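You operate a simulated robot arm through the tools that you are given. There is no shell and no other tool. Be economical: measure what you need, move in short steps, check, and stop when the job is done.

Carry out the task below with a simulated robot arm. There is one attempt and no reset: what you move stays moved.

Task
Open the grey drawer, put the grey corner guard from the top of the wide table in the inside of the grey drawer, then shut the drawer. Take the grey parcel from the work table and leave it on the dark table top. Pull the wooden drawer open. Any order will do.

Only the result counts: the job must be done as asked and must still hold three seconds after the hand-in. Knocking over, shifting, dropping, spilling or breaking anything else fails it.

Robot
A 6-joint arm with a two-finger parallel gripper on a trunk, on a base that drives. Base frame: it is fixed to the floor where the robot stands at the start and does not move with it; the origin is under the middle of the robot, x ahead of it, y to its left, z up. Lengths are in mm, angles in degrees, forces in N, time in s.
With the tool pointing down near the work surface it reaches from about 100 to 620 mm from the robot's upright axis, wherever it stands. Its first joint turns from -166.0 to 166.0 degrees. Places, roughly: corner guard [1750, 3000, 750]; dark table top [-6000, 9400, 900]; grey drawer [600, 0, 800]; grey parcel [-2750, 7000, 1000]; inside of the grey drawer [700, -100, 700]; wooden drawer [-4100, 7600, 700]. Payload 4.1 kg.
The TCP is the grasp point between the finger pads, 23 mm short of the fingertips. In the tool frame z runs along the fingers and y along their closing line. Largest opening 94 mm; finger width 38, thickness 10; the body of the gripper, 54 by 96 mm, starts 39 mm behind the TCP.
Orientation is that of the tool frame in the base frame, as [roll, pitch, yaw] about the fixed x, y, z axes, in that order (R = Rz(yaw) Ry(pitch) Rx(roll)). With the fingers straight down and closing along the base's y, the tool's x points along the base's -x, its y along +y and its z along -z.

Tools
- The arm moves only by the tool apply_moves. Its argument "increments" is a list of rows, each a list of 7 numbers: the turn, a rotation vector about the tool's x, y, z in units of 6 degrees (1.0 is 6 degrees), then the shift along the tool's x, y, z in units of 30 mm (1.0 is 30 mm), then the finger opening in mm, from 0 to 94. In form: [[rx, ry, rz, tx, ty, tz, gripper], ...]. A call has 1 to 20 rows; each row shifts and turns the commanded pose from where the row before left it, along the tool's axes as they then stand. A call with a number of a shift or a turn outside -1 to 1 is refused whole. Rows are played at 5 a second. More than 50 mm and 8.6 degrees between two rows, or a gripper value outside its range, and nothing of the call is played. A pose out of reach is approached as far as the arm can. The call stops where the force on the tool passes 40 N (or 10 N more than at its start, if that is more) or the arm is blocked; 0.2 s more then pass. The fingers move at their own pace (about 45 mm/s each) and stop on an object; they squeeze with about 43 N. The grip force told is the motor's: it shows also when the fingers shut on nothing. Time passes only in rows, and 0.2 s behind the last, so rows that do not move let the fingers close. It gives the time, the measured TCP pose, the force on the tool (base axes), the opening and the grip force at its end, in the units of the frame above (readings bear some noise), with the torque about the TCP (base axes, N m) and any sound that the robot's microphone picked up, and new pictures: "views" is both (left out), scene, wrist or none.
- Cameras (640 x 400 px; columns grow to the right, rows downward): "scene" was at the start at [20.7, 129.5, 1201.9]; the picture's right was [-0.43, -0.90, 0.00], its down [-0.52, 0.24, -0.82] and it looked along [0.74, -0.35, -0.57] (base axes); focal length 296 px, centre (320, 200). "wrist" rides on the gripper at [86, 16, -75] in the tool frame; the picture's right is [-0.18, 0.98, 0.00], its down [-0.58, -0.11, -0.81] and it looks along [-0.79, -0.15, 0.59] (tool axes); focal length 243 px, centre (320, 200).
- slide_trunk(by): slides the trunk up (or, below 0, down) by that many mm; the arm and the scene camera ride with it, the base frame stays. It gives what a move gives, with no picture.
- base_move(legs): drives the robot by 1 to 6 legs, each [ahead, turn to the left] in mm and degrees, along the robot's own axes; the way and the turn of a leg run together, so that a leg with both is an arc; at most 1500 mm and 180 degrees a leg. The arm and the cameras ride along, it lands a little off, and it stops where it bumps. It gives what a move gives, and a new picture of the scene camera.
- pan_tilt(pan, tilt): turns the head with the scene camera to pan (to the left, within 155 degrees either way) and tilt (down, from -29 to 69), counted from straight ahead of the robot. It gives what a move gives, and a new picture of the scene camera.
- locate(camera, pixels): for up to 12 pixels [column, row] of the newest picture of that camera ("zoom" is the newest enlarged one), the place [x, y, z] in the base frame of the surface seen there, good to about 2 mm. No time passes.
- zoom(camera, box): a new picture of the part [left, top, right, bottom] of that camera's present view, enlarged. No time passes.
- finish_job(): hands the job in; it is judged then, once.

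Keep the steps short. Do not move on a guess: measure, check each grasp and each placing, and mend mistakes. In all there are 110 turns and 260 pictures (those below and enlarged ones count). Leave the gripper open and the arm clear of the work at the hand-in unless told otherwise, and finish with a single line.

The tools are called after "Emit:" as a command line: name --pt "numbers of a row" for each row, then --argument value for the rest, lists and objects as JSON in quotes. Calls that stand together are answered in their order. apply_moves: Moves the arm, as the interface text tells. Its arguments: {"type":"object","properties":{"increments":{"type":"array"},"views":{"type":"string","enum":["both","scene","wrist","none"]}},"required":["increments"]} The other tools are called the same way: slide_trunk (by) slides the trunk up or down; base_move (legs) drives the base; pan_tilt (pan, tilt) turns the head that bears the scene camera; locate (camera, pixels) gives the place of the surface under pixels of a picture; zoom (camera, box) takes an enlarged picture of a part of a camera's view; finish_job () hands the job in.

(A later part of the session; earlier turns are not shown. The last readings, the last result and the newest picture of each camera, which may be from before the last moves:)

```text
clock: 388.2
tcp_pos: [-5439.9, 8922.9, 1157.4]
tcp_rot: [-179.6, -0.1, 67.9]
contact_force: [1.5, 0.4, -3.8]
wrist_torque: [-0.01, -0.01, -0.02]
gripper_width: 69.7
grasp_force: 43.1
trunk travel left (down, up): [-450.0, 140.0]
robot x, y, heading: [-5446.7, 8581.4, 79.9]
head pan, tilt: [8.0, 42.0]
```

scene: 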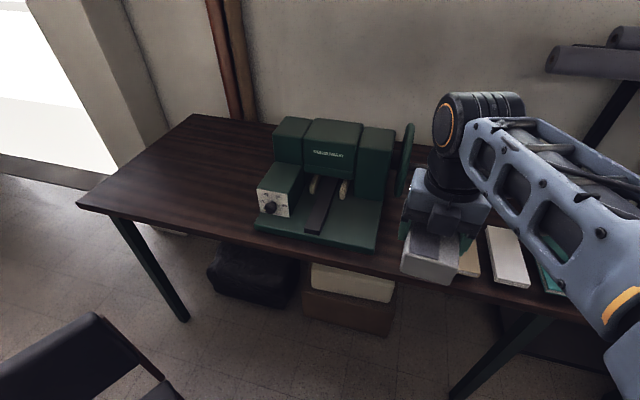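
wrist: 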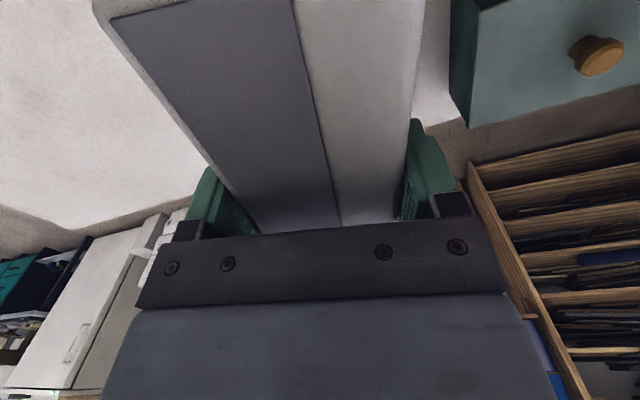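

Emit:
locate --camera "scene" --pixels '[[376, 249], [384, 205], [410, 130], [402, 190], [408, 170], [463, 275], [470, 245], [500, 290], [490, 232], [392, 262], [398, 270]]'

Emit:
apply_moves --pt "0 0 0 0 0 0 30" --views "wrist"

```text
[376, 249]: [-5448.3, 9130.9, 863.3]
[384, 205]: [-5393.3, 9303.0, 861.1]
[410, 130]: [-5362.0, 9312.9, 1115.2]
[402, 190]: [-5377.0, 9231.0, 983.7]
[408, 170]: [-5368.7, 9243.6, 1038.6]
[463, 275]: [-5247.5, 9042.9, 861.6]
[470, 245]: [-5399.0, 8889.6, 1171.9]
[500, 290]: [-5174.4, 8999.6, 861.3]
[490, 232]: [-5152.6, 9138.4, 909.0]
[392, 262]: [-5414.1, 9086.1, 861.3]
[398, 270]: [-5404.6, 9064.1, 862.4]
```

```text
clock: 388.6
tcp_pos: [-5440.2, 8924.7, 1156.3]
tcp_rot: [-179.6, -0.1, 68.0]
contact_force: [0.6, -0.3, -3.3]
wrist_torque: [-0.02, 0.02, -0.03]
gripper_width: 69.7
grasp_force: 42.7
trunk travel left (down, up): [-450.0, 140.0]
robot x, y, heading: [-5447.8, 8582.0, 80.2]
head pan, tilt: [8.0, 42.0]
```

wrist: 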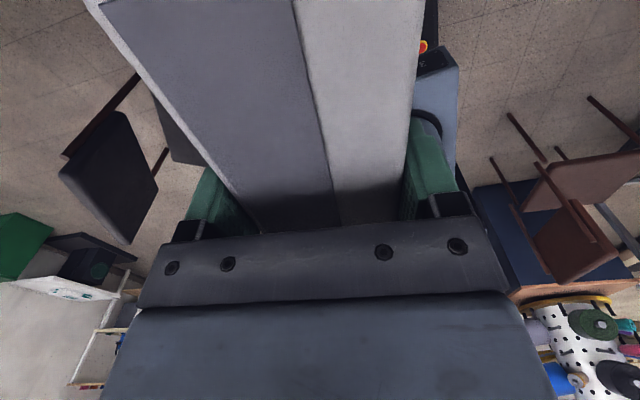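

The handwheel (z up to 1115) stays about 40 mm left of the hand and the spot is clear. I'll extend over (-5347,9119), keeping high.

Emit:
apply_moves --pt "0 0 0 0.894 0.054 0 30" --pt "0 0 0 0.894 0.054 0 30" --pt "0 0 0 0.894 0.054 0 30" --pt "0 0 0 0.894 0.054 0 30" --pt "0 0 0 0.894 0.054 0 30" --pt "0 0 0 0.894 0.054 0 30" --pt "0 0 0 0.894 0.054 0 30" --pt "0 0 0 0.894 0.054 0 30" --pt "0 0 0 0 0 0 30" --views "both"

```text
clock: 390.6
tcp_pos: [-5345.4, 9118.0, 1158.3]
tcp_rot: [-179.6, 0.0, 67.9]
contact_force: [-0.1, 0.2, -4.3]
wrist_torque: [-0.07, 0.04, 0.01]
gripper_width: 69.7
grasp_force: 42.5
trunk travel left (down, up): [-450.0, 140.0]
robot x, y, heading: [-5444.2, 8581.2, 80.1]
head pan, tilt: [8.0, 42.0]
```

scene: 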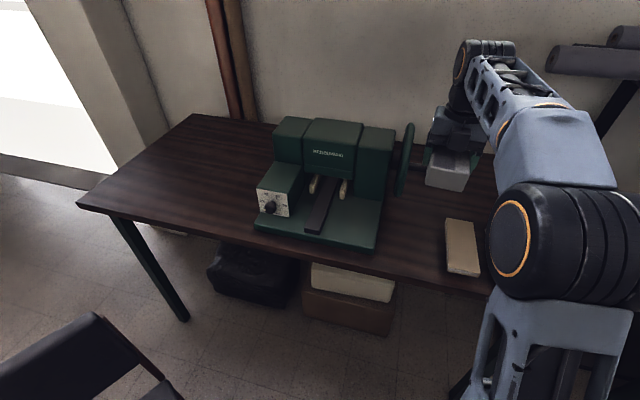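
wrist: 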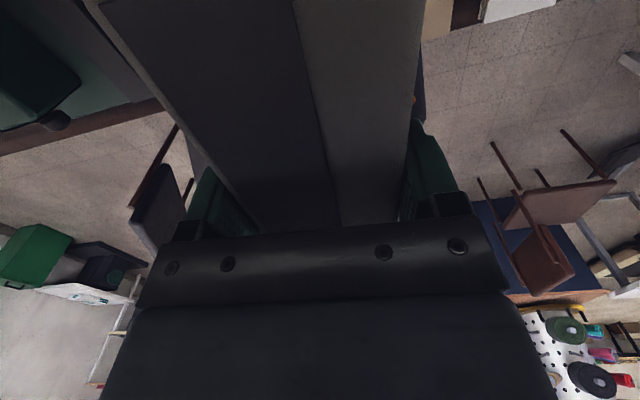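

Now the tan sample is visible, so I'll measure the gap precisely.

Emit:
locate --camera "scene" --pixels '[[447, 222], [450, 270], [445, 245], [379, 245], [420, 275], [410, 250], [415, 215], [403, 195], [440, 285]]'

```text
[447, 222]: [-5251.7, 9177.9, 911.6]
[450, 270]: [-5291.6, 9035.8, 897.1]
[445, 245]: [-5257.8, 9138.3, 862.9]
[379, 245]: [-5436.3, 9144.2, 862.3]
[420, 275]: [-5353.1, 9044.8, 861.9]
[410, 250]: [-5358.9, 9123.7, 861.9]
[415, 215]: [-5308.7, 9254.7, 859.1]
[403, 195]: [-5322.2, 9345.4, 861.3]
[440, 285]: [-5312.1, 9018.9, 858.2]
```

The gap is 75 mm to the sample and 101 mm to the machine. I'll shift 6 mm left and descend to z 915.

Emit:
apply_moves --pt "0 0 0 0 -0.2 0.9 30" --pt "0 0 0 0 0 0.9 30" --pt "0 0 0 0 0 0.9 30" --pt "0 0 0 0 0 0.9 30" --pt "0 0 0 0 0 0.9 30" --pt "0 0 0 0 0 0.9 30" --pt "0 0 0 0 0 0.9 30" --pt "0 0 0 0 0 0.9 30" --pt "0 0 0 0 0 0.9 30" --pt "0 0 0 0 0 0 30" --views "both"

```text
clock: 392.4
tcp_pos: [-5352.3, 9119.3, 953.6]
tcp_rot: [-179.6, 0.1, 67.7]
contact_force: [-1.9, -3.8, -2.0]
wrist_torque: [0.41, -0.18, -0.03]
gripper_width: 69.8
grasp_force: 42.9
trunk travel left (down, up): [-450.0, 140.0]
robot x, y, heading: [-5442.8, 8575.5, 79.8]
head pan, tilt: [8.0, 42.0]
stopped in row 8: the force on the tool passed its limit (the readings are from after the stop); the commanded pose is now the measured one
```

scene: 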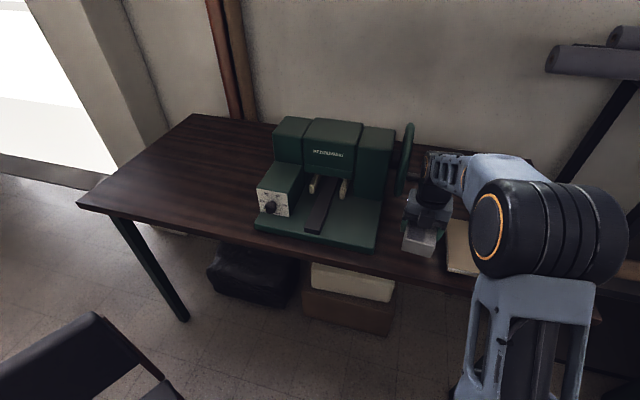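
wrist: 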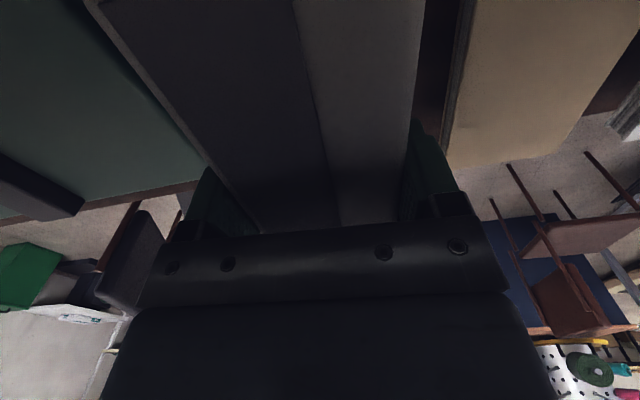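

The descent stopped on a touch at z 954, with the parcel still about 65 mm above the table. I'll look closely before doing anything else.

Emit:
zoom --camera "scene" --box '[360, 110, 520, 290]'

Emit:
zoom --camera "wrist" --box '[0, 0, 640, 240]'

```text
2.22 times, centred on (440, 200) of scene
```

zoom: 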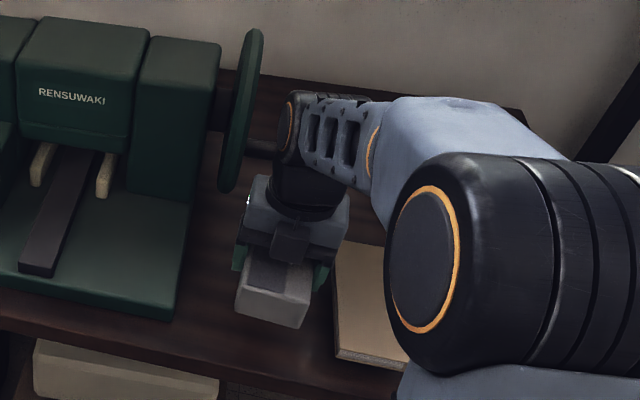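

```text
1.00 times, centred on (320, 120) of wrist
```

zoom: 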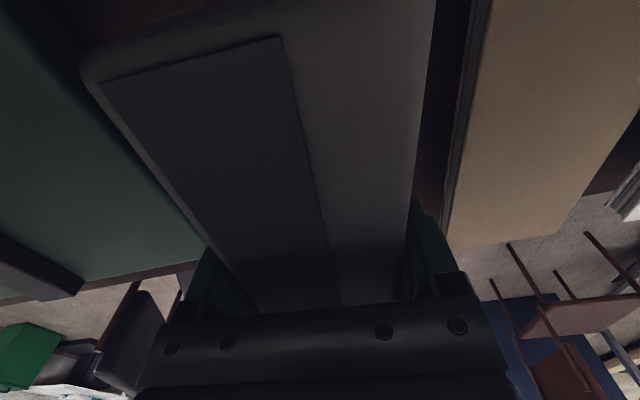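

Emit:
locate --camera "scene" --pixels '[[424, 177], [427, 178], [412, 150], [420, 130], [424, 125], [422, 215], [420, 200], [407, 240]]'

```text
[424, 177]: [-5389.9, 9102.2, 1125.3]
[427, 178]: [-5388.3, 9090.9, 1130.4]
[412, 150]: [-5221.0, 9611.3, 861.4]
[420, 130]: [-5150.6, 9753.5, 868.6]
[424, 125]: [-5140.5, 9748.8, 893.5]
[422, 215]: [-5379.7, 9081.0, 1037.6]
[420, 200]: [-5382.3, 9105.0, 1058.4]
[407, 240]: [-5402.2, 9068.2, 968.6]
```

Emit:
locate --camera "zoom" --pixels '[[320, 120]]'

Emit:
locate --camera "scene" --pixels '[[411, 176], [414, 177], [417, 177], [419, 178], [406, 180], [408, 150], [412, 125], [401, 190], [398, 170]]'

```text
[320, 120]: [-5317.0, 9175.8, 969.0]
```

```text
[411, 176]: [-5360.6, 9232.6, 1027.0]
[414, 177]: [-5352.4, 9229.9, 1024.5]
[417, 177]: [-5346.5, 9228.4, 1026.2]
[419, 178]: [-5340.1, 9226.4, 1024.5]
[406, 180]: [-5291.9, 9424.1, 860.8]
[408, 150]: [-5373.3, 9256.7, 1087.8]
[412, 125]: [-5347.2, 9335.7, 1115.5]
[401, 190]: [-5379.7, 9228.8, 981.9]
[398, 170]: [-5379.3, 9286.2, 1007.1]
```

The wrist camera touched the machine's crank handle (about (-5350,9229), z 1025), which reaches in over the gap. I'll go straight up, pull back, and turn the hand half round so the camera side faces me.

Emit:
apply_moves --pt "0 0 0 0 0 -0.5 30" --pt "0 0 0 0 0 -0.9 30" --pt "0 0 0 0 0 -0.9 30" --pt "0 0 0 0 0 -0.9 30" --pt "0 0 0 0 0 -0.9 30" --pt "0 0 0 0 0 -0.9 30" --pt "0 0 0 0 0 -0.9 30" --pt "0 0 0 0 0 -0.9 30" --pt "0 0 0 -0.9 0 0 30" --pt "0 0 0 -0.9 0 0 30" --pt "0 0 0 -0.9 0 0 30" --pt "0 0 0 -0.9 0 0 30" --pt "0 0 0 -0.9 0 0 30" --pt "0 0 0 0 0 0 30" --views "scene"

Emit:
apply_moves --pt "0 0 1 0 0 0 30" --pt "0 0 1 0 0 0 30" --pt "0 0 1 0 0 0 30" --pt "0 0 1 0 0 0 30" --pt "0 0 1 0 0 0 30" --pt "0 0 1 0 0 0 30" --pt "0 0 1 0 0 0 30" --pt "0 0 1 0 0 0 30" --pt "0 0 1 0 0 0 30" --pt "0 0 1 0 0 0 30" --pt "0 0 1 0 0 0 30" --pt "0 0 1 0 0 0 30" --pt "0 0 1 0 0 0 30" --pt "0 0 1 0 0 0 30" --pt "0 0 1 0 0 0 30" --views "none"

Emit:
apply_moves --pt "0 0 1 0 0 0 30" --pt "0 0 1 0 0 0 30" --pt "0 0 1 0 0 0 30" --pt "0 0 1 0 0 0 30" --pt "0 0 1 0 0 0 30" --pt "0 0 1 0 0 0 30" --pt "0 0 1 0 0 0 30" --pt "0 0 1 0 0 0 30" --pt "0 0 1 0 0 0 30" --pt "0 0 1 0 0 0 30" --pt "0 0 1 0 0 0 30" --pt "0 0 1 0 0 0 30" --pt "0 0 1 0 0 0 30" --pt "0 0 1 0 0 0 30" --pt "0 0 0.6 0 0 0 30" --pt "0 0 0 0 0 0 30" --views "both"

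```text
clock: 395.4
tcp_pos: [-5402.7, 8993.6, 1158.9]
tcp_rot: [-179.6, 0.0, 67.8]
contact_force: [-0.4, -0.6, -1.8]
wrist_torque: [-0.04, 0.06, -0.02]
gripper_width: 69.8
grasp_force: 42.6
trunk travel left (down, up): [-450.0, 140.0]
robot x, y, heading: [-5447.2, 8582.5, 80.0]
head pan, tilt: [8.0, 42.0]
```

scene: 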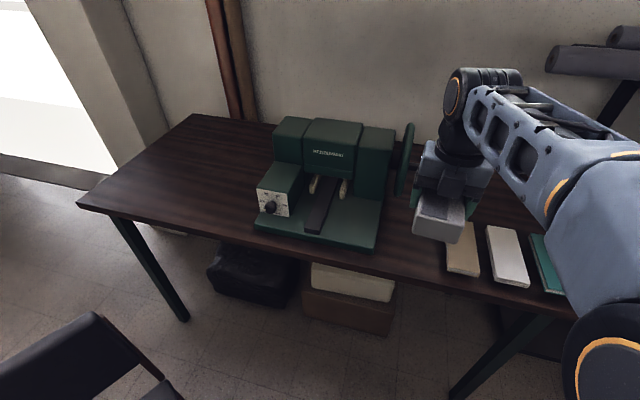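

```text
clock: 398.6
tcp_pos: [-5401.3, 8993.7, 1158.8]
tcp_rot: [-180.0, 0.5, -22.4]
contact_force: [-0.1, -0.2, -3.7]
wrist_torque: [0.01, 0.01, 0.0]
gripper_width: 69.9
grasp_force: 43.2
trunk travel left (down, up): [-450.0, 140.0]
robot x, y, heading: [-5443.0, 8579.8, 80.2]
head pan, tilt: [8.0, 42.0]
```

```text
clock: 402.0
tcp_pos: [-5400.8, 8993.7, 1158.0]
tcp_rot: [179.7, 0.0, -109.9]
contact_force: [0.9, 0.0, -3.2]
wrist_torque: [0.03, 0.0, -0.01]
gripper_width: 69.8
grasp_force: 43.0
trunk travel left (down, up): [-450.0, 140.0]
robot x, y, heading: [-5442.7, 8581.4, 79.8]
head pan, tilt: [8.0, 42.0]
```

scene: 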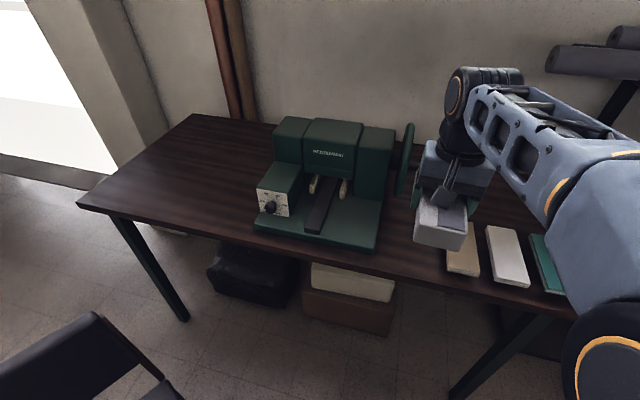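
wrist: 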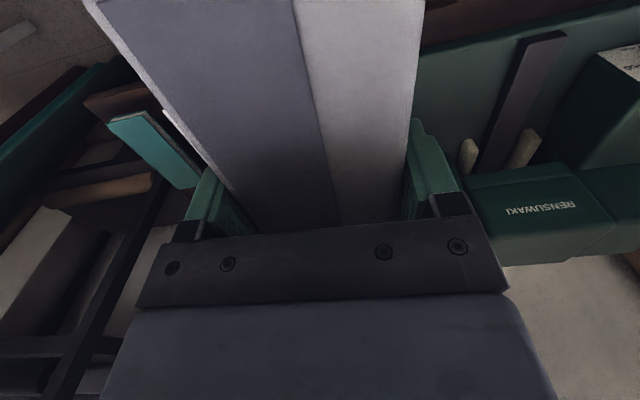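

The machine and samples look unchanged. I'll move back over the spot with the camera side toward me, and descend to z 942.

Emit:
apply_moves --pt "0 0 0 -0.862 -0.023 0 30" --pt "0 0 0 -0.862 -0.023 0 30" --pt "0 0 0 -0.862 -0.023 0 30" --pt "0 0 0 -0.862 -0.023 0 30" --pt "0 0 0 -0.862 -0.023 0 30" --pt "0 0 0 0 0 0.9 30" --pt "0 0 0 0 0 0.9 30" --pt "0 0 0 0 0 0.9 30" --pt "0 0 0 0 0 0.9 30" --pt "0 0 0 0 0 0.9 30" --pt "0 0 0 0 0 0.9 30" --pt "0 0 0 0 0 0.9 30" --pt "0 0 0 0 0 0.9 30" --pt "0 0 0 0 0 0 30" --views "both"

```text
clock: 405.0
tcp_pos: [-5357.5, 9115.4, 944.3]
tcp_rot: [179.6, 0.1, -109.9]
contact_force: [0.5, 0.7, -3.0]
wrist_torque: [0.05, -0.03, 0.01]
gripper_width: 69.8
grasp_force: 43.0
trunk travel left (down, up): [-450.0, 140.0]
robot x, y, heading: [-5446.8, 8582.0, 80.2]
head pan, tilt: [8.0, 42.0]
```

scene: 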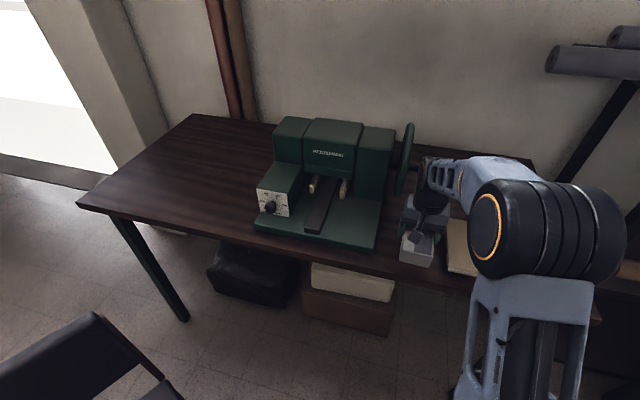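
wrist: 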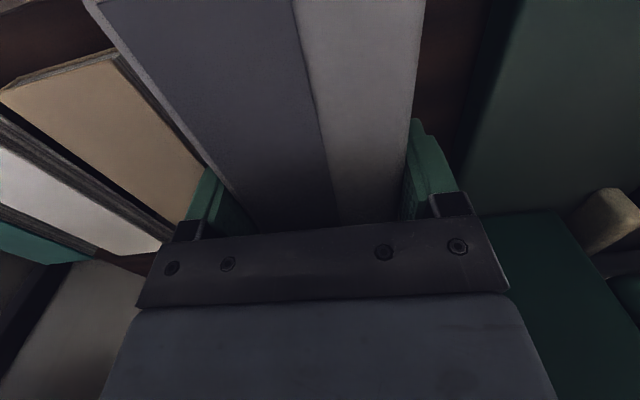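

Clear this time. I'll lower the rest of the way in small steps.

Emit:
apply_moves --pt "0 0 0 0 0 0.6 30" --pt "0 0 0 0 0 0.6 30" --pt "0 0 0 0 0 0.4 30" --pt "0 0 0 0 0 0.15 30" --pt "0 0 0 0 0 0 30" --views "scene"

```text
clock: 406.2
tcp_pos: [-5355.3, 9115.0, 890.0]
tcp_rot: [179.7, 0.0, -109.9]
contact_force: [0.2, 0.4, -3.1]
wrist_torque: [0.02, 0.01, 0.0]
gripper_width: 69.8
grasp_force: 42.5
trunk travel left (down, up): [-450.0, 140.0]
robot x, y, heading: [-5447.4, 8583.3, 80.1]
head pan, tilt: [8.0, 42.0]
```

scene: 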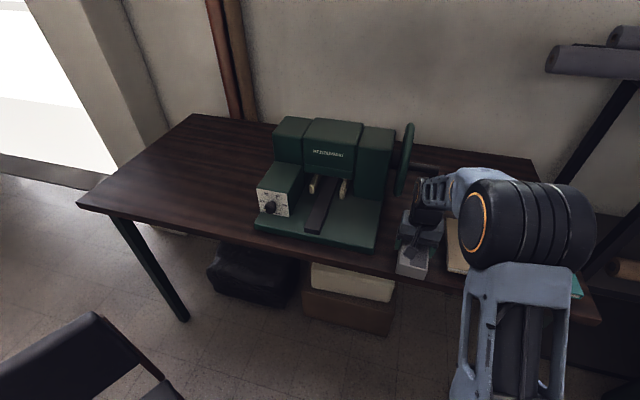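

Emit:
apply_moves --pt "0 0 0 0 0 0.06 30" --pt "0 0 0 0 0 0 30" --pt "0 0 0 0 0 0 76" --pt "0 0 0 0 0 0 84" --pt "0 0 0 0 0 0 84" --views "wrist"

```text
clock: 407.4
tcp_pos: [-5356.5, 9115.2, 889.3]
tcp_rot: [179.7, -0.1, -109.9]
contact_force: [1.4, 0.5, -0.1]
wrist_torque: [0.02, 0.0, 0.0]
gripper_width: 84.1
grasp_force: 0.1
trunk travel left (down, up): [-450.0, 140.0]
robot x, y, heading: [-5444.0, 8583.2, 80.0]
head pan, tilt: [8.0, 42.0]
```

wrist: 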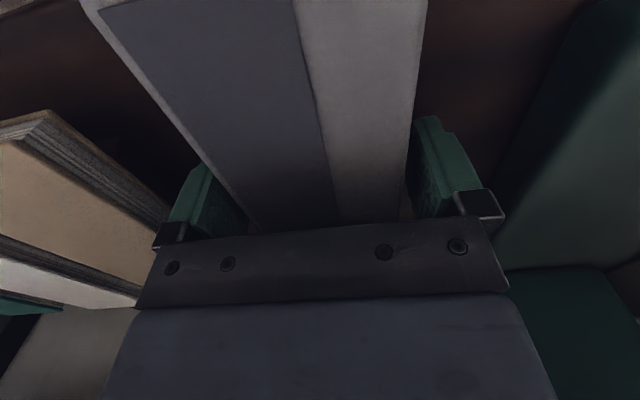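

The parcel is released and the weight is gone from the hand. I'll lift straight up, pull back, and check it.

Emit:
apply_moves --pt "0 0 0 0 0 -0.5 84" --pt "0 0 0 0 0 -0.9 84" --pt "0 0 0 0 0 -0.9 84" --pt "0 0 0 0 0 -0.9 84" --pt "0 0 0 0 0 -0.9 84" --pt "0 0 0 0 0 -0.9 84" --pt "0 0 0 0 0 -0.9 84" --pt "0 0 0 0 0 -0.9 84" --pt "0 0 0 0 0 -0.9 84" --pt "0 0 0 0 0 -0.9 84" --pt "0 0 0 1 0 0 84" --pt "0 0 0 1 0 0 84" --pt "0 0 0 1 0 0 84" --pt "0 0 0 1 0 0 84" --pt "0 0 0 1 0 0 84" --pt "0 0 0 1 0 0 84" --pt "0 0 0 1 0 0 84" --pt "0 0 0 0 0 0 60" --views "scene"

Emit:
zoom --camera "scene" --box '[340, 100, 560, 300]'

```text
clock: 411.2
tcp_pos: [-5423.5, 8917.4, 1148.2]
tcp_rot: [179.6, 0.0, -109.8]
contact_force: [0.0, 0.6, 0.2]
wrist_torque: [-0.02, -0.03, -0.03]
gripper_width: 60.4
grasp_force: 0.0
trunk travel left (down, up): [-450.0, 140.0]
robot x, y, heading: [-5447.4, 8579.8, 80.3]
head pan, tilt: [8.0, 42.0]
```

scene: 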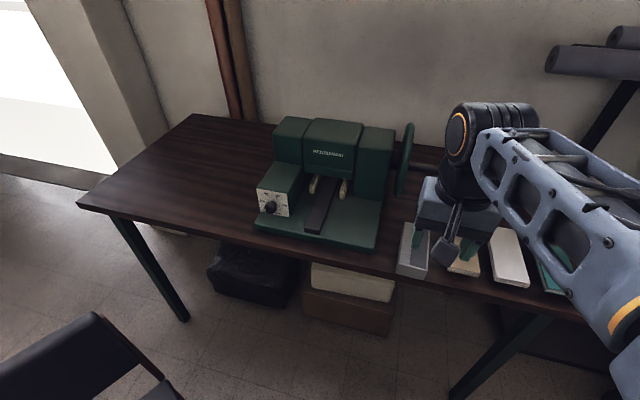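

```text
2.00 times, centred on (450, 200) of scene
```

zoom: 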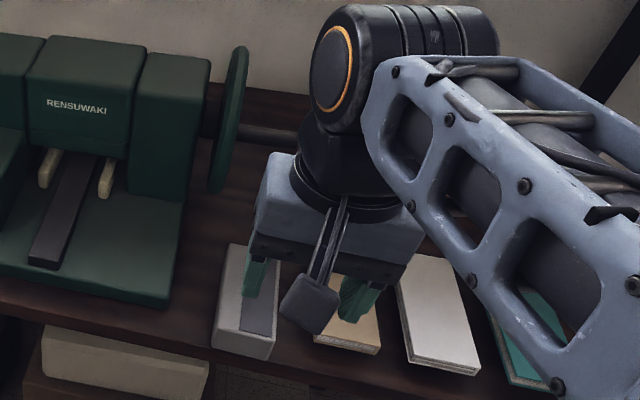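

The parcel sits on the dark table top. Now the wooden drawer: I'll back away and look at the sewing table, where I saw a wooden drawer with a handle.

Emit:
base_move --legs '[[-500, 0], [0, -60]]'

Emit:
pan_tilt --pan -40 --tilt 28

```text
clock: 416.7
tcp_pos: [-5228.4, 8254.6, 1146.2]
tcp_rot: [179.5, 0.0, -169.1]
contact_force: [0.2, 0.0, -0.5]
wrist_torque: [-0.01, -0.02, 0.01]
gripper_width: 60.0
grasp_force: 0.0
trunk travel left (down, up): [-450.0, 140.0]
robot x, y, heading: [-5531.7, 8101.4, 20.9]
head pan, tilt: [8.0, 42.0]
```

scene: 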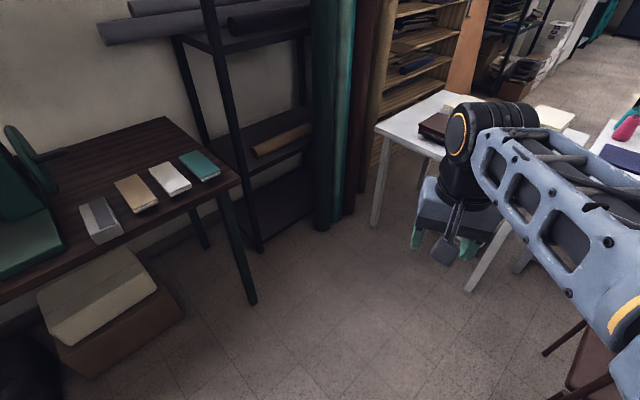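

```text
clock: 417.8
tcp_pos: [-5228.7, 8256.5, 1147.0]
tcp_rot: [179.6, 0.0, -169.0]
contact_force: [0.4, 0.2, 0.7]
wrist_torque: [-0.01, -0.04, 0.04]
gripper_width: 59.9
grasp_force: 0.0
trunk travel left (down, up): [-450.0, 140.0]
robot x, y, heading: [-5532.3, 8104.1, 20.9]
head pan, tilt: [-40.0, 28.0]
```

scene: 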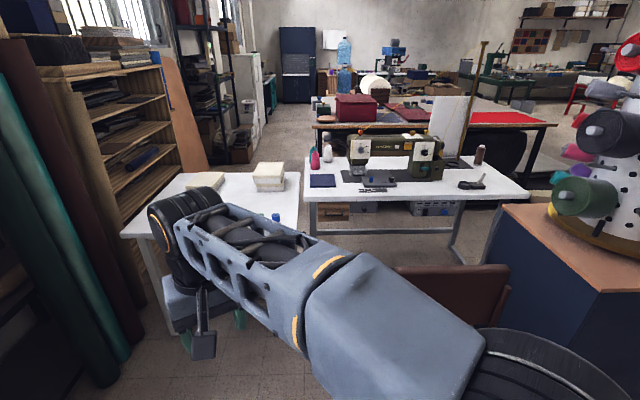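

Emit:
zoom --camera "scene" --box '[290, 170, 450, 270]'

Emit:
locate --camera "scene" --pixels '[[318, 210], [335, 211], [348, 212], [335, 220], [312, 199], [525, 196], [400, 272], [500, 285], [300, 230], [312, 195], [128, 235]]'

```text
4.00 times, centred on (370, 220) of scene
```

zoom: 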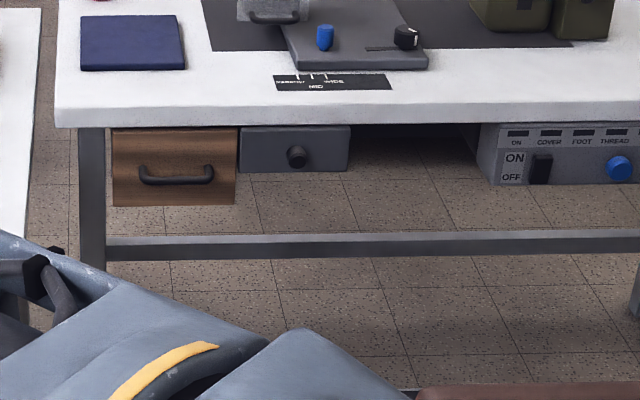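

```text
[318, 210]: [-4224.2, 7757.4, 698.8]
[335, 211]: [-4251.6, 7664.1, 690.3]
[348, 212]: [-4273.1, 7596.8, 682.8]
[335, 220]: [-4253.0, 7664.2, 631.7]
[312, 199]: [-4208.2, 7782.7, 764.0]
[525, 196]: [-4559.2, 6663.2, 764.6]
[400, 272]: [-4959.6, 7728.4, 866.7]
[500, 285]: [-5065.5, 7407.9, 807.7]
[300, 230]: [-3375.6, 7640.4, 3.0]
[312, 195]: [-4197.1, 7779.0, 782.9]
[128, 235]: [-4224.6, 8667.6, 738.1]
```

Emit:
locate --camera "zoom" --pixels '[[150, 179], [175, 181], [200, 180], [143, 170], [210, 170], [125, 150], [225, 150], [175, 150], [175, 200], [88, 150], [300, 155], [245, 200]]'

```text
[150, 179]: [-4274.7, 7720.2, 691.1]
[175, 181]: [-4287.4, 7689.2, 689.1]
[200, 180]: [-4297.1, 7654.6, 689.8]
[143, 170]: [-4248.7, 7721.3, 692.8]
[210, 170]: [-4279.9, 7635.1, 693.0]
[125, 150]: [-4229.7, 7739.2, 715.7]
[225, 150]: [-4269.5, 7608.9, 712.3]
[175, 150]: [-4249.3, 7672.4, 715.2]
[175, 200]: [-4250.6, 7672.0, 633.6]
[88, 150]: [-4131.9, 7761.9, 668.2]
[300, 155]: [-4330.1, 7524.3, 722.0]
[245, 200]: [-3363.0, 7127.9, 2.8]
```

The wooden drawer's front is centred near (-4248,7679). Its bar handle is at about (-4283,7679,690) and pulls along az 163. A chair stands close to the right of that line, so I'll stand to the left of it and pull with the base. I'll go to a staging point.

Emit:
base_move --legs '[[0, -12.5], [486, 0], [0, -25.4], [190, 0]]'

Emit:
pan_tilt --pan -50 --tilt 45

```text
clock: 424.0
tcp_pos: [-4519.9, 8051.6, 1148.5]
tcp_rot: [179.6, 0.0, 152.5]
contact_force: [0.0, 0.6, -0.2]
wrist_torque: [0.01, 0.01, 0.0]
gripper_width: 60.3
grasp_force: 0.1
trunk travel left (down, up): [-450.0, 140.0]
robot x, y, heading: [-4851.2, 8117.2, -17.8]
head pan, tilt: [-40.0, 28.0]
```

scene: 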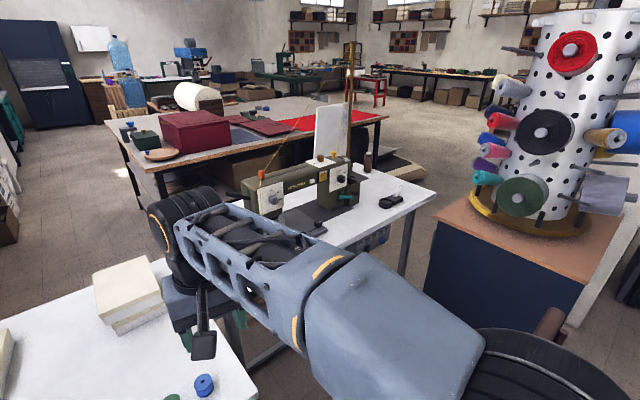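

```text
clock: 424.8
tcp_pos: [-4520.9, 8051.8, 1147.4]
tcp_rot: [179.6, -0.1, 152.4]
contact_force: [0.3, 0.5, 0.4]
wrist_torque: [0.0, -0.01, 0.0]
gripper_width: 60.1
grasp_force: 0.0
trunk travel left (down, up): [-450.0, 140.0]
robot x, y, heading: [-4849.8, 8114.5, -17.4]
head pan, tilt: [-50.0, 45.0]
```

scene: 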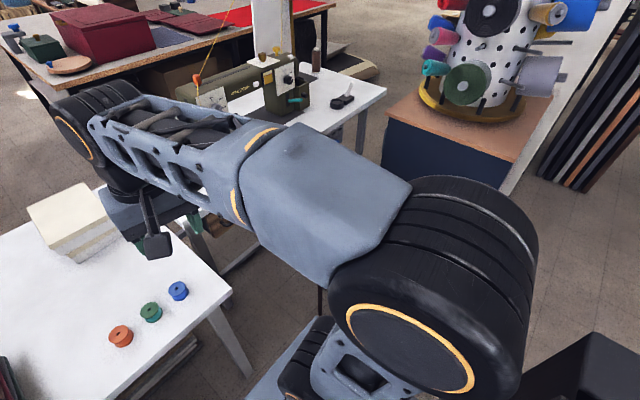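

Emit:
locate --camera "scene" --pixels '[[230, 292], [180, 378], [245, 370], [320, 300], [540, 390], [100, 360], [215, 265], [590, 370]]'

Emit:
pan_tilt --pan -110 --tilt 50

```text
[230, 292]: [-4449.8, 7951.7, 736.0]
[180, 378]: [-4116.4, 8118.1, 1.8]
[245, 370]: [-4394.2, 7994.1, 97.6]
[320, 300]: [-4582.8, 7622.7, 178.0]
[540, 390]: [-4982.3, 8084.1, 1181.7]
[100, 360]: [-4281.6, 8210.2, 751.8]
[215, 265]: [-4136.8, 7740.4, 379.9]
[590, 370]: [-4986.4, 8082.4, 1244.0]
```

```text
clock: 426.1
tcp_pos: [-4521.7, 8050.9, 1147.7]
tcp_rot: [179.7, 0.0, 152.5]
contact_force: [-0.6, 0.3, -0.1]
wrist_torque: [-0.02, -0.04, -0.01]
gripper_width: 60.0
grasp_force: 0.0
trunk travel left (down, up): [-450.0, 140.0]
robot x, y, heading: [-4851.4, 8115.8, -17.6]
head pan, tilt: [-110.0, 50.0]
```

scene: 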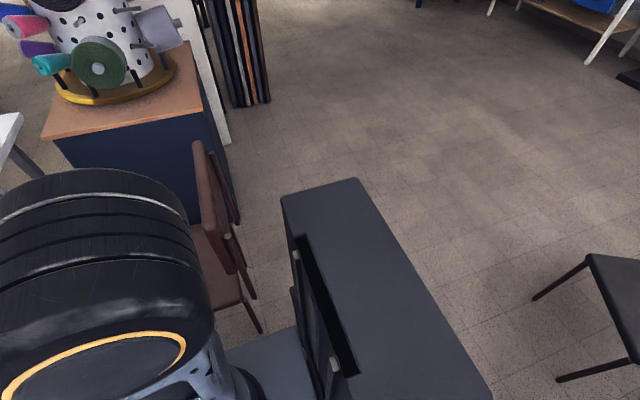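

Emit:
locate --camera "scene" --pixels '[[262, 331], [254, 297], [243, 310], [228, 265], [200, 145], [237, 222], [290, 355], [305, 330], [235, 345], [215, 300]]'

Emit:
zoom --camera "scene" --box '[150, 130, 350, 400]'

```text
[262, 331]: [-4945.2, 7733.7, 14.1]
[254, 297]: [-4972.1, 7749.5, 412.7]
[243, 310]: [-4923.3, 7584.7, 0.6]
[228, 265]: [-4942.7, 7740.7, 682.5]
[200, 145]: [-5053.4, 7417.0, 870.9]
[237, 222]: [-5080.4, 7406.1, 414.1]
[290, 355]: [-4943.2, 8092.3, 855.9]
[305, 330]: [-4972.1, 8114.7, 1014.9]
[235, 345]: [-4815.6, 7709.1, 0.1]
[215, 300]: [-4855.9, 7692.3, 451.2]
```

```text
1.48 times, centred on (250, 265) of scene
```

zoom: 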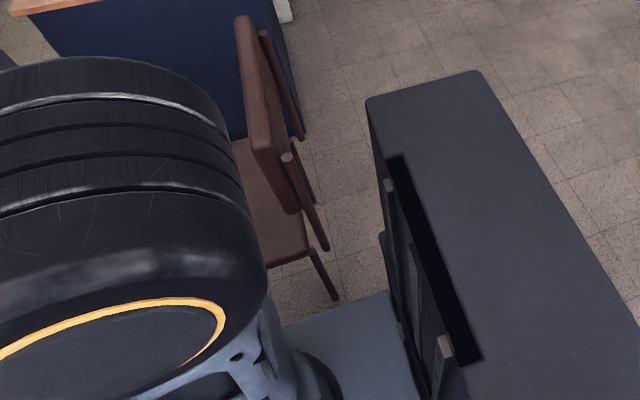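

Emit:
locate --camera "scene" --pixels '[[260, 352], [240, 360], [275, 390], [250, 390], [390, 300], [285, 200], [355, 180]]'

```text
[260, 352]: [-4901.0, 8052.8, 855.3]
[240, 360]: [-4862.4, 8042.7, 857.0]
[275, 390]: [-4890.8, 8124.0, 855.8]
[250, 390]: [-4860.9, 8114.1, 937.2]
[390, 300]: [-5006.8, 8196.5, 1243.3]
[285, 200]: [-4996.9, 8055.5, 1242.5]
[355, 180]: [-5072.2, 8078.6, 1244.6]
```

The spot is tight: table 2's corner is on my left and the chair's leg on my right. I'll shift 50 mm right, back up to keep distance, and turn the gripper while high.

Emit:
base_move --legs '[[0, -23.4], [131, 0], [0, 23.6], [-120, 0]]'

Emit:
apply_moves --pt "0 0 -1 0 0 0 50" --pt "0 0 -1 0 0 0 50" --pt "0 0 -1 0 0 0 50" --pt "0 0 -1 0 0 0 50" --pt "0 0 -1 0 0 0 50" --pt "0 0 -1 0 0 0 50" --pt "0 0 -1 0 0 0 50" --pt "0 0 -1 0 0 0 50" --pt "0 0 -1 0 0 0 50" --pt "0 0 -1 0 0 0 50" --pt "0 0 -1 0 0 0 50" --pt "0 0 -1 0 0 0 50" --pt "0 0 -1 0 0 0 50" --pt "0 0 -1 0 0 0 50" --pt "0 0 -1 0 0 0 50" --pt "0 0 -0.3 0 0 0 50" --pt "0 0 0 0 0 0 50" --views "none"

```text
clock: 430.7
tcp_pos: [-4537.5, 8003.8, 1147.1]
tcp_rot: [179.7, 0.0, 152.7]
contact_force: [0.6, -0.3, 0.0]
wrist_torque: [0.02, -0.01, -0.02]
gripper_width: 60.2
grasp_force: 0.1
trunk travel left (down, up): [-450.0, 140.0]
robot x, y, heading: [-4870.5, 8064.4, -17.1]
head pan, tilt: [-110.0, 50.0]
```

scene: 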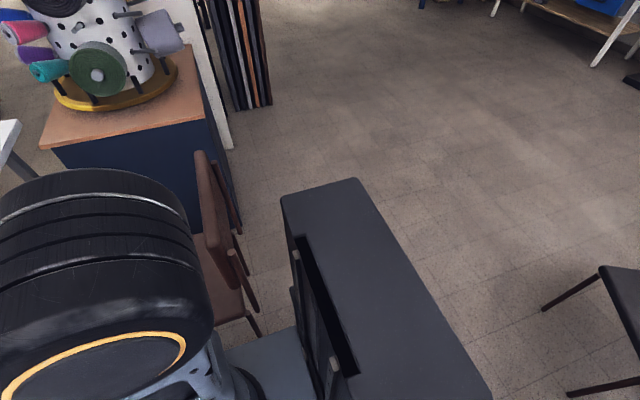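

```text
clock: 434.3
tcp_pos: [-4536.4, 8003.2, 1149.1]
tcp_rot: [180.0, 0.4, -115.6]
contact_force: [0.0, -0.3, 0.5]
wrist_torque: [-0.01, 0.02, 0.06]
gripper_width: 49.9
grasp_force: 0.3
trunk travel left (down, up): [-450.0, 140.0]
robot x, y, heading: [-4865.5, 8067.2, -17.4]
head pan, tilt: [-110.0, 50.0]
```

Now I'll move the hand out to the drawer's centre line, 130 mm in front of the bar, still high.

Emit:
apply_moves --pt "0 0 0 0.749 -0.889 0 50" --pt "0 0 0 0.749 -0.889 0 50" --pt "0 0 0 0.749 -0.889 0 50" --pt "0 0 0 0.749 -0.889 0 50" --pt "0 0 0 0.749 -0.889 0 50" --pt "0 0 0 0.749 -0.889 0 50" --pt "0 0 0 0.749 -0.889 0 50" --pt "0 0 0 0.749 -0.889 0 50" --pt "0 0 0 0.749 -0.889 0 50" --pt "0 0 0 0 0 0 50" --views "none"

Emit:
pan_tilt --pan -35 --tilt 40

```text
clock: 436.5
tcp_pos: [-4405.1, 7717.1, 1150.5]
tcp_rot: [-179.9, 0.4, -115.5]
contact_force: [-0.7, -0.6, 0.5]
wrist_torque: [0.03, 0.02, 0.0]
gripper_width: 50.0
grasp_force: 0.2
trunk travel left (down, up): [-450.0, 140.0]
robot x, y, heading: [-4868.6, 8068.9, -17.2]
head pan, tilt: [-110.0, 50.0]
```

```text
clock: 437.9
tcp_pos: [-4406.7, 7718.3, 1152.0]
tcp_rot: [-179.9, 0.4, -115.5]
contact_force: [0.2, 0.8, 0.5]
wrist_torque: [0.0, 0.01, 0.03]
gripper_width: 50.1
grasp_force: 0.0
trunk travel left (down, up): [-450.0, 140.0]
robot x, y, heading: [-4866.0, 8070.1, -17.4]
head pan, tilt: [-35.0, 40.0]
```

scene: 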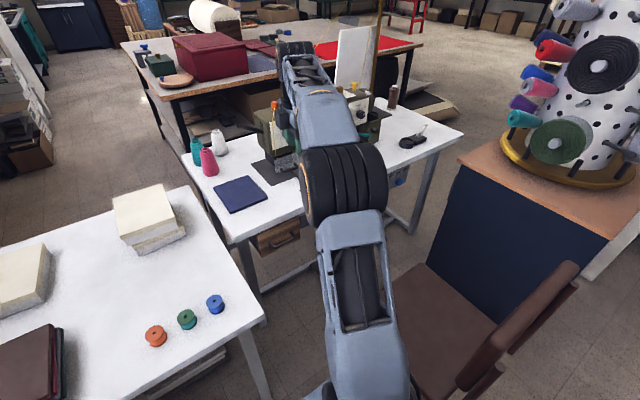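

Emit:
slide_trunk --by -300

Emit:
slide_trunk --by -105

Emit:
apply_moves --pt "0 0 0 0 0 0 50" --views "both"

```text
clock: 440.9
tcp_pos: [-4406.5, 7718.3, 852.1]
tcp_rot: [179.9, 0.4, -115.5]
contact_force: [0.1, -0.7, 0.2]
wrist_torque: [-0.01, -0.03, -0.04]
gripper_width: 50.3
grasp_force: 0.1
trunk travel left (down, up): [-150.0, 440.0]
robot x, y, heading: [-4867.7, 8069.0, -17.5]
head pan, tilt: [-35.0, 40.0]
```

```text
clock: 442.3
tcp_pos: [-4404.9, 7718.7, 745.3]
tcp_rot: [-180.0, 0.4, -115.4]
contact_force: [-0.3, 0.8, -0.3]
wrist_torque: [0.03, 0.02, -0.01]
gripper_width: 50.1
grasp_force: 0.0
trunk travel left (down, up): [-45.0, 545.0]
robot x, y, heading: [-4866.4, 8067.7, -17.3]
head pan, tilt: [-35.0, 40.0]
```

```text
clock: 442.7
tcp_pos: [-4405.6, 7718.2, 745.9]
tcp_rot: [180.0, 0.3, -115.6]
contact_force: [0.7, 0.2, 0.0]
wrist_torque: [0.01, 0.05, -0.01]
gripper_width: 50.1
grasp_force: 0.0
trunk travel left (down, up): [-45.0, 545.0]
robot x, y, heading: [-4863.9, 8064.3, -17.3]
head pan, tilt: [-35.0, 40.0]
```

scene: 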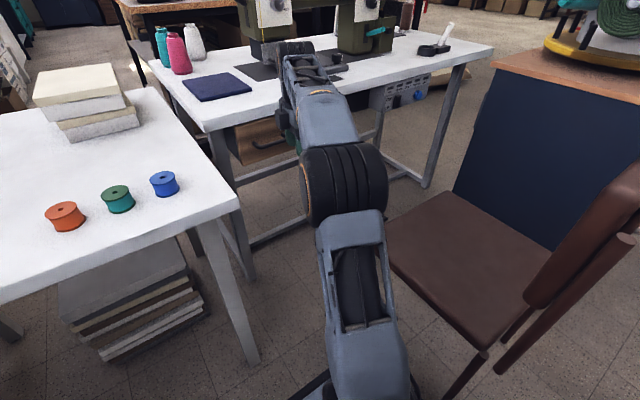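
wrist: 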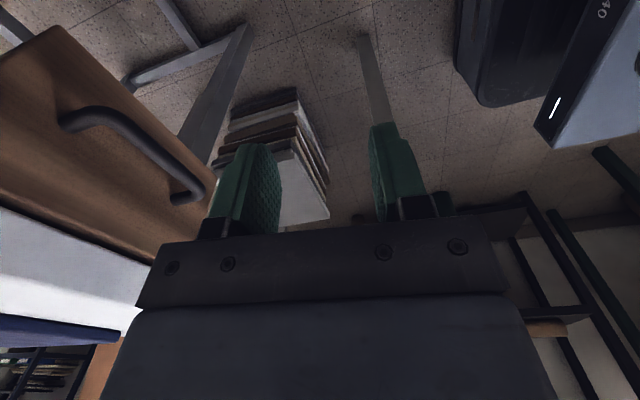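

Handle in sight from the wrist camera. I'll measure it and then tilt the fingers inward.

Emit:
locate --camera "wrist" --pixels '[[75, 118], [110, 115], [140, 140], [165, 165], [190, 185], [70, 125], [195, 200], [120, 100], [60, 160]]'

Emit:
apply_moves --pt "1 0 0 0 0 0 46" --pt "1 0 0 0 0 0 46" --pt "1 0 0 0 0 0 46" --pt "1 0 0 0 0 0 46" --pt "1 0 0 0 0 0 46" --pt "1 0 0 0 0 0 46" --pt "1 0 0 0 0 0 46" --pt "1 0 0 0 0 0 46" --pt "1 0 0 0 0 0 46" --pt "1 0 0 0 0 0 46" --pt "0 0 0 0 0 0 44" --views "wrist"

```text
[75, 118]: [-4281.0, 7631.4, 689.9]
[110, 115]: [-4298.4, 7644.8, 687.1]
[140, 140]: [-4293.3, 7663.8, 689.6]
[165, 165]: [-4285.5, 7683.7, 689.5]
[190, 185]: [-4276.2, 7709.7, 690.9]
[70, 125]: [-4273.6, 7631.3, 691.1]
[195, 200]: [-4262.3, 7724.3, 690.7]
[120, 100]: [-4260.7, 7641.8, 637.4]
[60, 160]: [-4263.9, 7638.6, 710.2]
```

```text
clock: 445.1
tcp_pos: [-4406.7, 7719.1, 745.6]
tcp_rot: [-119.8, 0.4, -115.6]
contact_force: [0.6, 0.1, -0.2]
wrist_torque: [0.0, 0.0, -0.03]
gripper_width: 44.0
grasp_force: 0.0
trunk travel left (down, up): [-45.0, 545.0]
robot x, y, heading: [-4867.4, 8069.3, -17.1]
head pan, tilt: [-35.0, 40.0]
5 turns are left
```

wrist: 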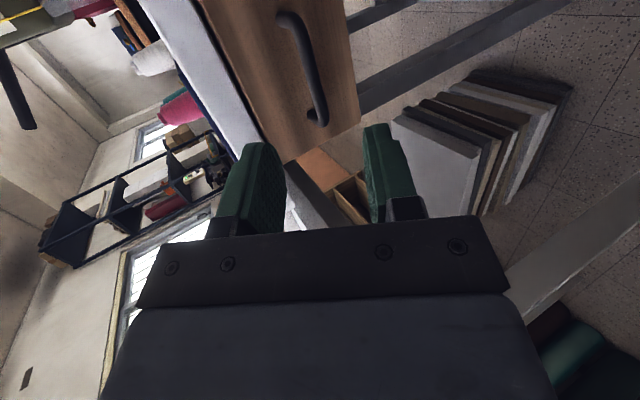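

Few turns remain, so I'll combine steps. The bar centre is about (-4284,7678,688). I'll lower to its height and drive 97 mm forward, stopping about 18 mm short of the grip.

Emit:
apply_moves --pt "0 0 0 0 0.707 0.56 44" --pt "0 0 0 0 0.707 0.56 44" --pt "0 0 0 0 0 0 44" --views "none"

Emit:
base_move --legs '[[97, 0]]'

Emit:
apply_moves --pt "0 0 0 0 0 0 44" --views "wrist"

Emit:
locate --camera "wrist" --pixels '[[300, 60], [305, 80], [310, 100], [315, 120], [320, 140], [325, 160], [295, 100], [320, 180], [310, 150], [300, 130], [330, 180], [330, 120]]'

```text
clock: 445.9
tcp_pos: [-4394.0, 7715.0, 710.9]
tcp_rot: [-120.5, 0.4, -115.6]
contact_force: [1.3, 0.5, 0.6]
wrist_torque: [0.01, 0.01, 0.02]
gripper_width: 43.7
grasp_force: 0.0
out of reach, approached as far as the arm can: row 2
trunk travel left (down, up): [-45.0, 545.0]
robot x, y, heading: [-4866.4, 8065.8, -17.4]
head pan, tilt: [-35.0, 40.0]
```

```text
clock: 447.1
tcp_pos: [-4299.6, 7685.0, 709.9]
tcp_rot: [-120.5, 0.4, -115.6]
contact_force: [1.1, -0.2, 0.0]
wrist_torque: [0.0, -0.01, -0.01]
gripper_width: 43.6
grasp_force: 0.0
trunk travel left (down, up): [-45.0, 545.0]
robot x, y, heading: [-4771.4, 8039.9, -17.5]
head pan, tilt: [-35.0, 40.0]
```

scene: 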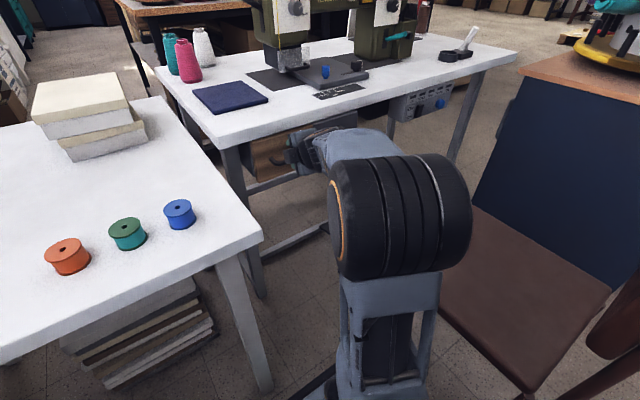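

```text
clock: 447.5
tcp_pos: [-4297.8, 7686.2, 709.4]
tcp_rot: [-120.6, 0.5, -115.6]
contact_force: [0.7, 0.0, -0.3]
wrist_torque: [0.01, -0.01, 0.0]
gripper_width: 44.0
grasp_force: 0.1
trunk travel left (down, up): [-45.0, 545.0]
robot x, y, heading: [-4775.3, 8039.3, -17.1]
head pan, tilt: [-35.0, 40.0]
```

wrist: 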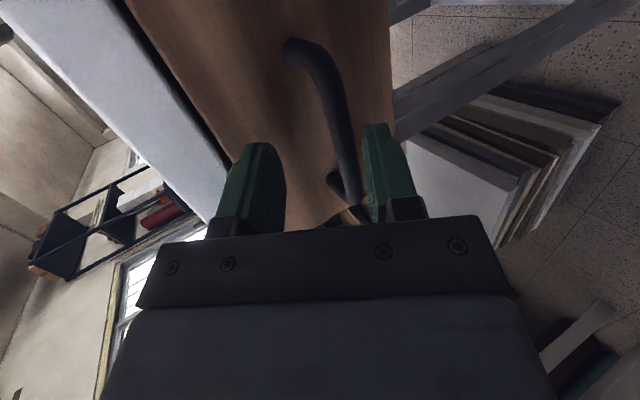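

```text
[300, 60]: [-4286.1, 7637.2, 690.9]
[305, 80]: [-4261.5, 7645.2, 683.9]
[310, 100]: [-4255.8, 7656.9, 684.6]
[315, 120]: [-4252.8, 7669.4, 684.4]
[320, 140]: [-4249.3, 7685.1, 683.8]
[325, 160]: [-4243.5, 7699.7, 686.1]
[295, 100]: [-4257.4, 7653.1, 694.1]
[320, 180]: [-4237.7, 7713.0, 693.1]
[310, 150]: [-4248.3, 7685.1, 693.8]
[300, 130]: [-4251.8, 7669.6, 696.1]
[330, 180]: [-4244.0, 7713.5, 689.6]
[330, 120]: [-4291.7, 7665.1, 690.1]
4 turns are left
```

The bar is between the fingertips, but the hand is 18 mm high. I'll lower it with the trunk, close on the bar, and pull back with the base along the drawer's axis.

Emit:
slide_trunk --by -17

Emit:
apply_moves --pt "0 0 0 0 0 0 30" --pt "0 0 0 0 0 0 15" --pt "0 0 0 0 0 0 5" --pt "0 0 0 0 0 0 5" --pt "0 0 0 0 0 0 5" --views "wrist"

Emit:
base_move --legs '[[-60, 0], [-70, 0], [-70, 0]]'

Emit:
apply_moves --pt "0 0 0 0 0 0 5" --views "wrist"

```text
clock: 448.1
tcp_pos: [-4299.4, 7685.2, 693.3]
tcp_rot: [-120.6, 0.4, -115.7]
contact_force: [0.4, -0.7, 0.0]
wrist_torque: [0.03, 0.03, 0.0]
gripper_width: 44.3
grasp_force: 0.0
trunk travel left (down, up): [-28.0, 562.0]
robot x, y, heading: [-4775.5, 8040.1, -17.3]
head pan, tilt: [-35.0, 40.0]
```

```text
clock: 449.3
tcp_pos: [-4300.3, 7685.9, 695.3]
tcp_rot: [-120.4, 0.3, -115.6]
contact_force: [-0.2, -3.4, 15.4]
wrist_torque: [-1.67, 0.27, 1.02]
gripper_width: 14.6
grasp_force: 45.4
trunk travel left (down, up): [-28.0, 562.0]
robot x, y, heading: [-4773.0, 8038.5, -17.3]
head pan, tilt: [-35.0, 40.0]
```

wrist: 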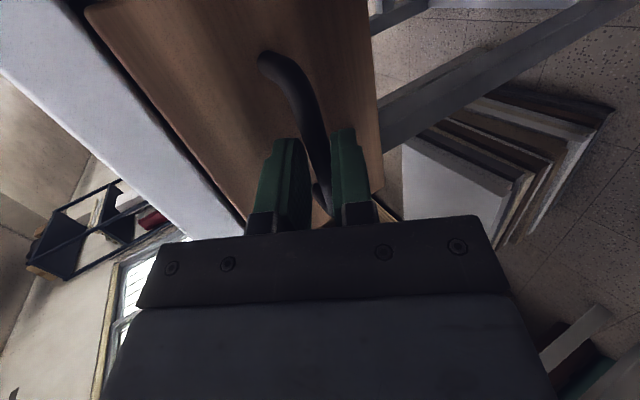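

```text
clock: 451.5
tcp_pos: [-4490.7, 7746.4, 695.4]
tcp_rot: [-120.3, 0.4, -115.5]
contact_force: [-1.3, -6.4, 19.5]
wrist_torque: [-1.88, 0.16, 0.46]
gripper_width: 14.9
grasp_force: 45.1
trunk travel left (down, up): [-28.0, 562.0]
robot x, y, heading: [-4964.1, 8097.2, -17.2]
head pan, tilt: [-35.0, 40.0]
```

scene: 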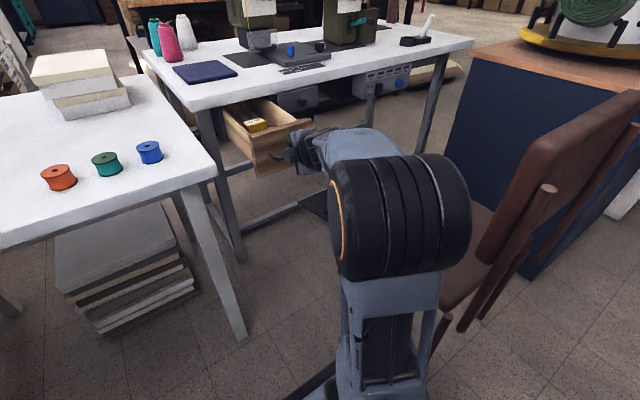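

```text
clock: 451.9
tcp_pos: [-4488.6, 7745.2, 695.1]
tcp_rot: [-120.2, 0.2, -115.3]
contact_force: [0.0, -2.3, 3.8]
wrist_torque: [-1.58, 0.43, 1.29]
gripper_width: 14.3
grasp_force: 45.3
trunk travel left (down, up): [-28.0, 562.0]
robot x, y, heading: [-4964.3, 8099.9, -17.4]
head pan, tilt: [-35.0, 40.0]
3 turns are left
```

wrist: 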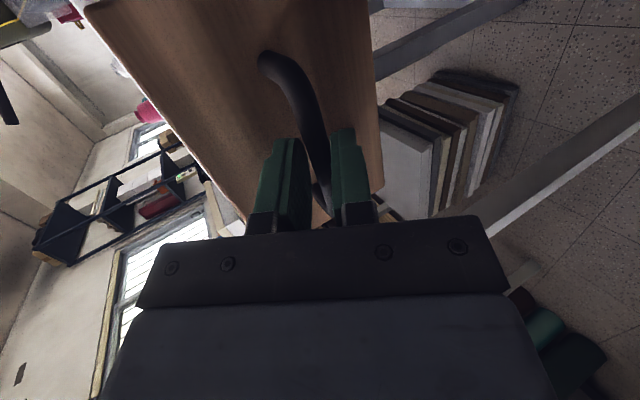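

The wooden drawer came out about 200 mm. I'll open the fingers and back straight away from the handle.

Emit:
apply_moves --pt "0 0 0 0 0 0 20" --pt "0 0 0 0 0 0 40" --pt "0 0 0 0 0 0 50" --pt "0 0 0 0 0 0 50" --pt "0 0 0 0 0 0 50" --views "none"

Emit:
base_move --legs '[[-140, 0]]'

```text
clock: 453.1
tcp_pos: [-4490.4, 7745.7, 693.9]
tcp_rot: [-120.4, 0.4, -115.5]
contact_force: [0.6, 0.2, 0.4]
wrist_torque: [-0.01, -0.02, -0.01]
gripper_width: 50.1
grasp_force: 0.0
trunk travel left (down, up): [-28.0, 562.0]
robot x, y, heading: [-4961.2, 8096.5, -17.3]
head pan, tilt: [-35.0, 40.0]
```

```text
clock: 454.4
tcp_pos: [-4624.2, 7784.1, 693.8]
tcp_rot: [-120.5, 0.4, -115.8]
contact_force: [-0.3, 0.1, -0.3]
wrist_torque: [0.02, 0.01, 0.01]
gripper_width: 50.3
grasp_force: 0.0
trunk travel left (down, up): [-28.0, 562.0]
robot x, y, heading: [-5099.4, 8136.4, -17.5]
head pan, tilt: [-35.0, 40.0]
2 turns are left
```

scene: 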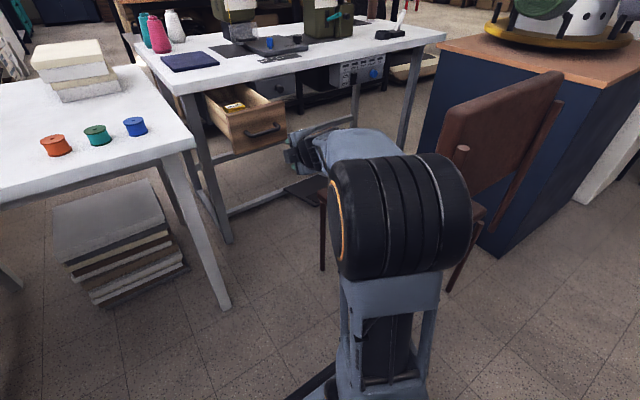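

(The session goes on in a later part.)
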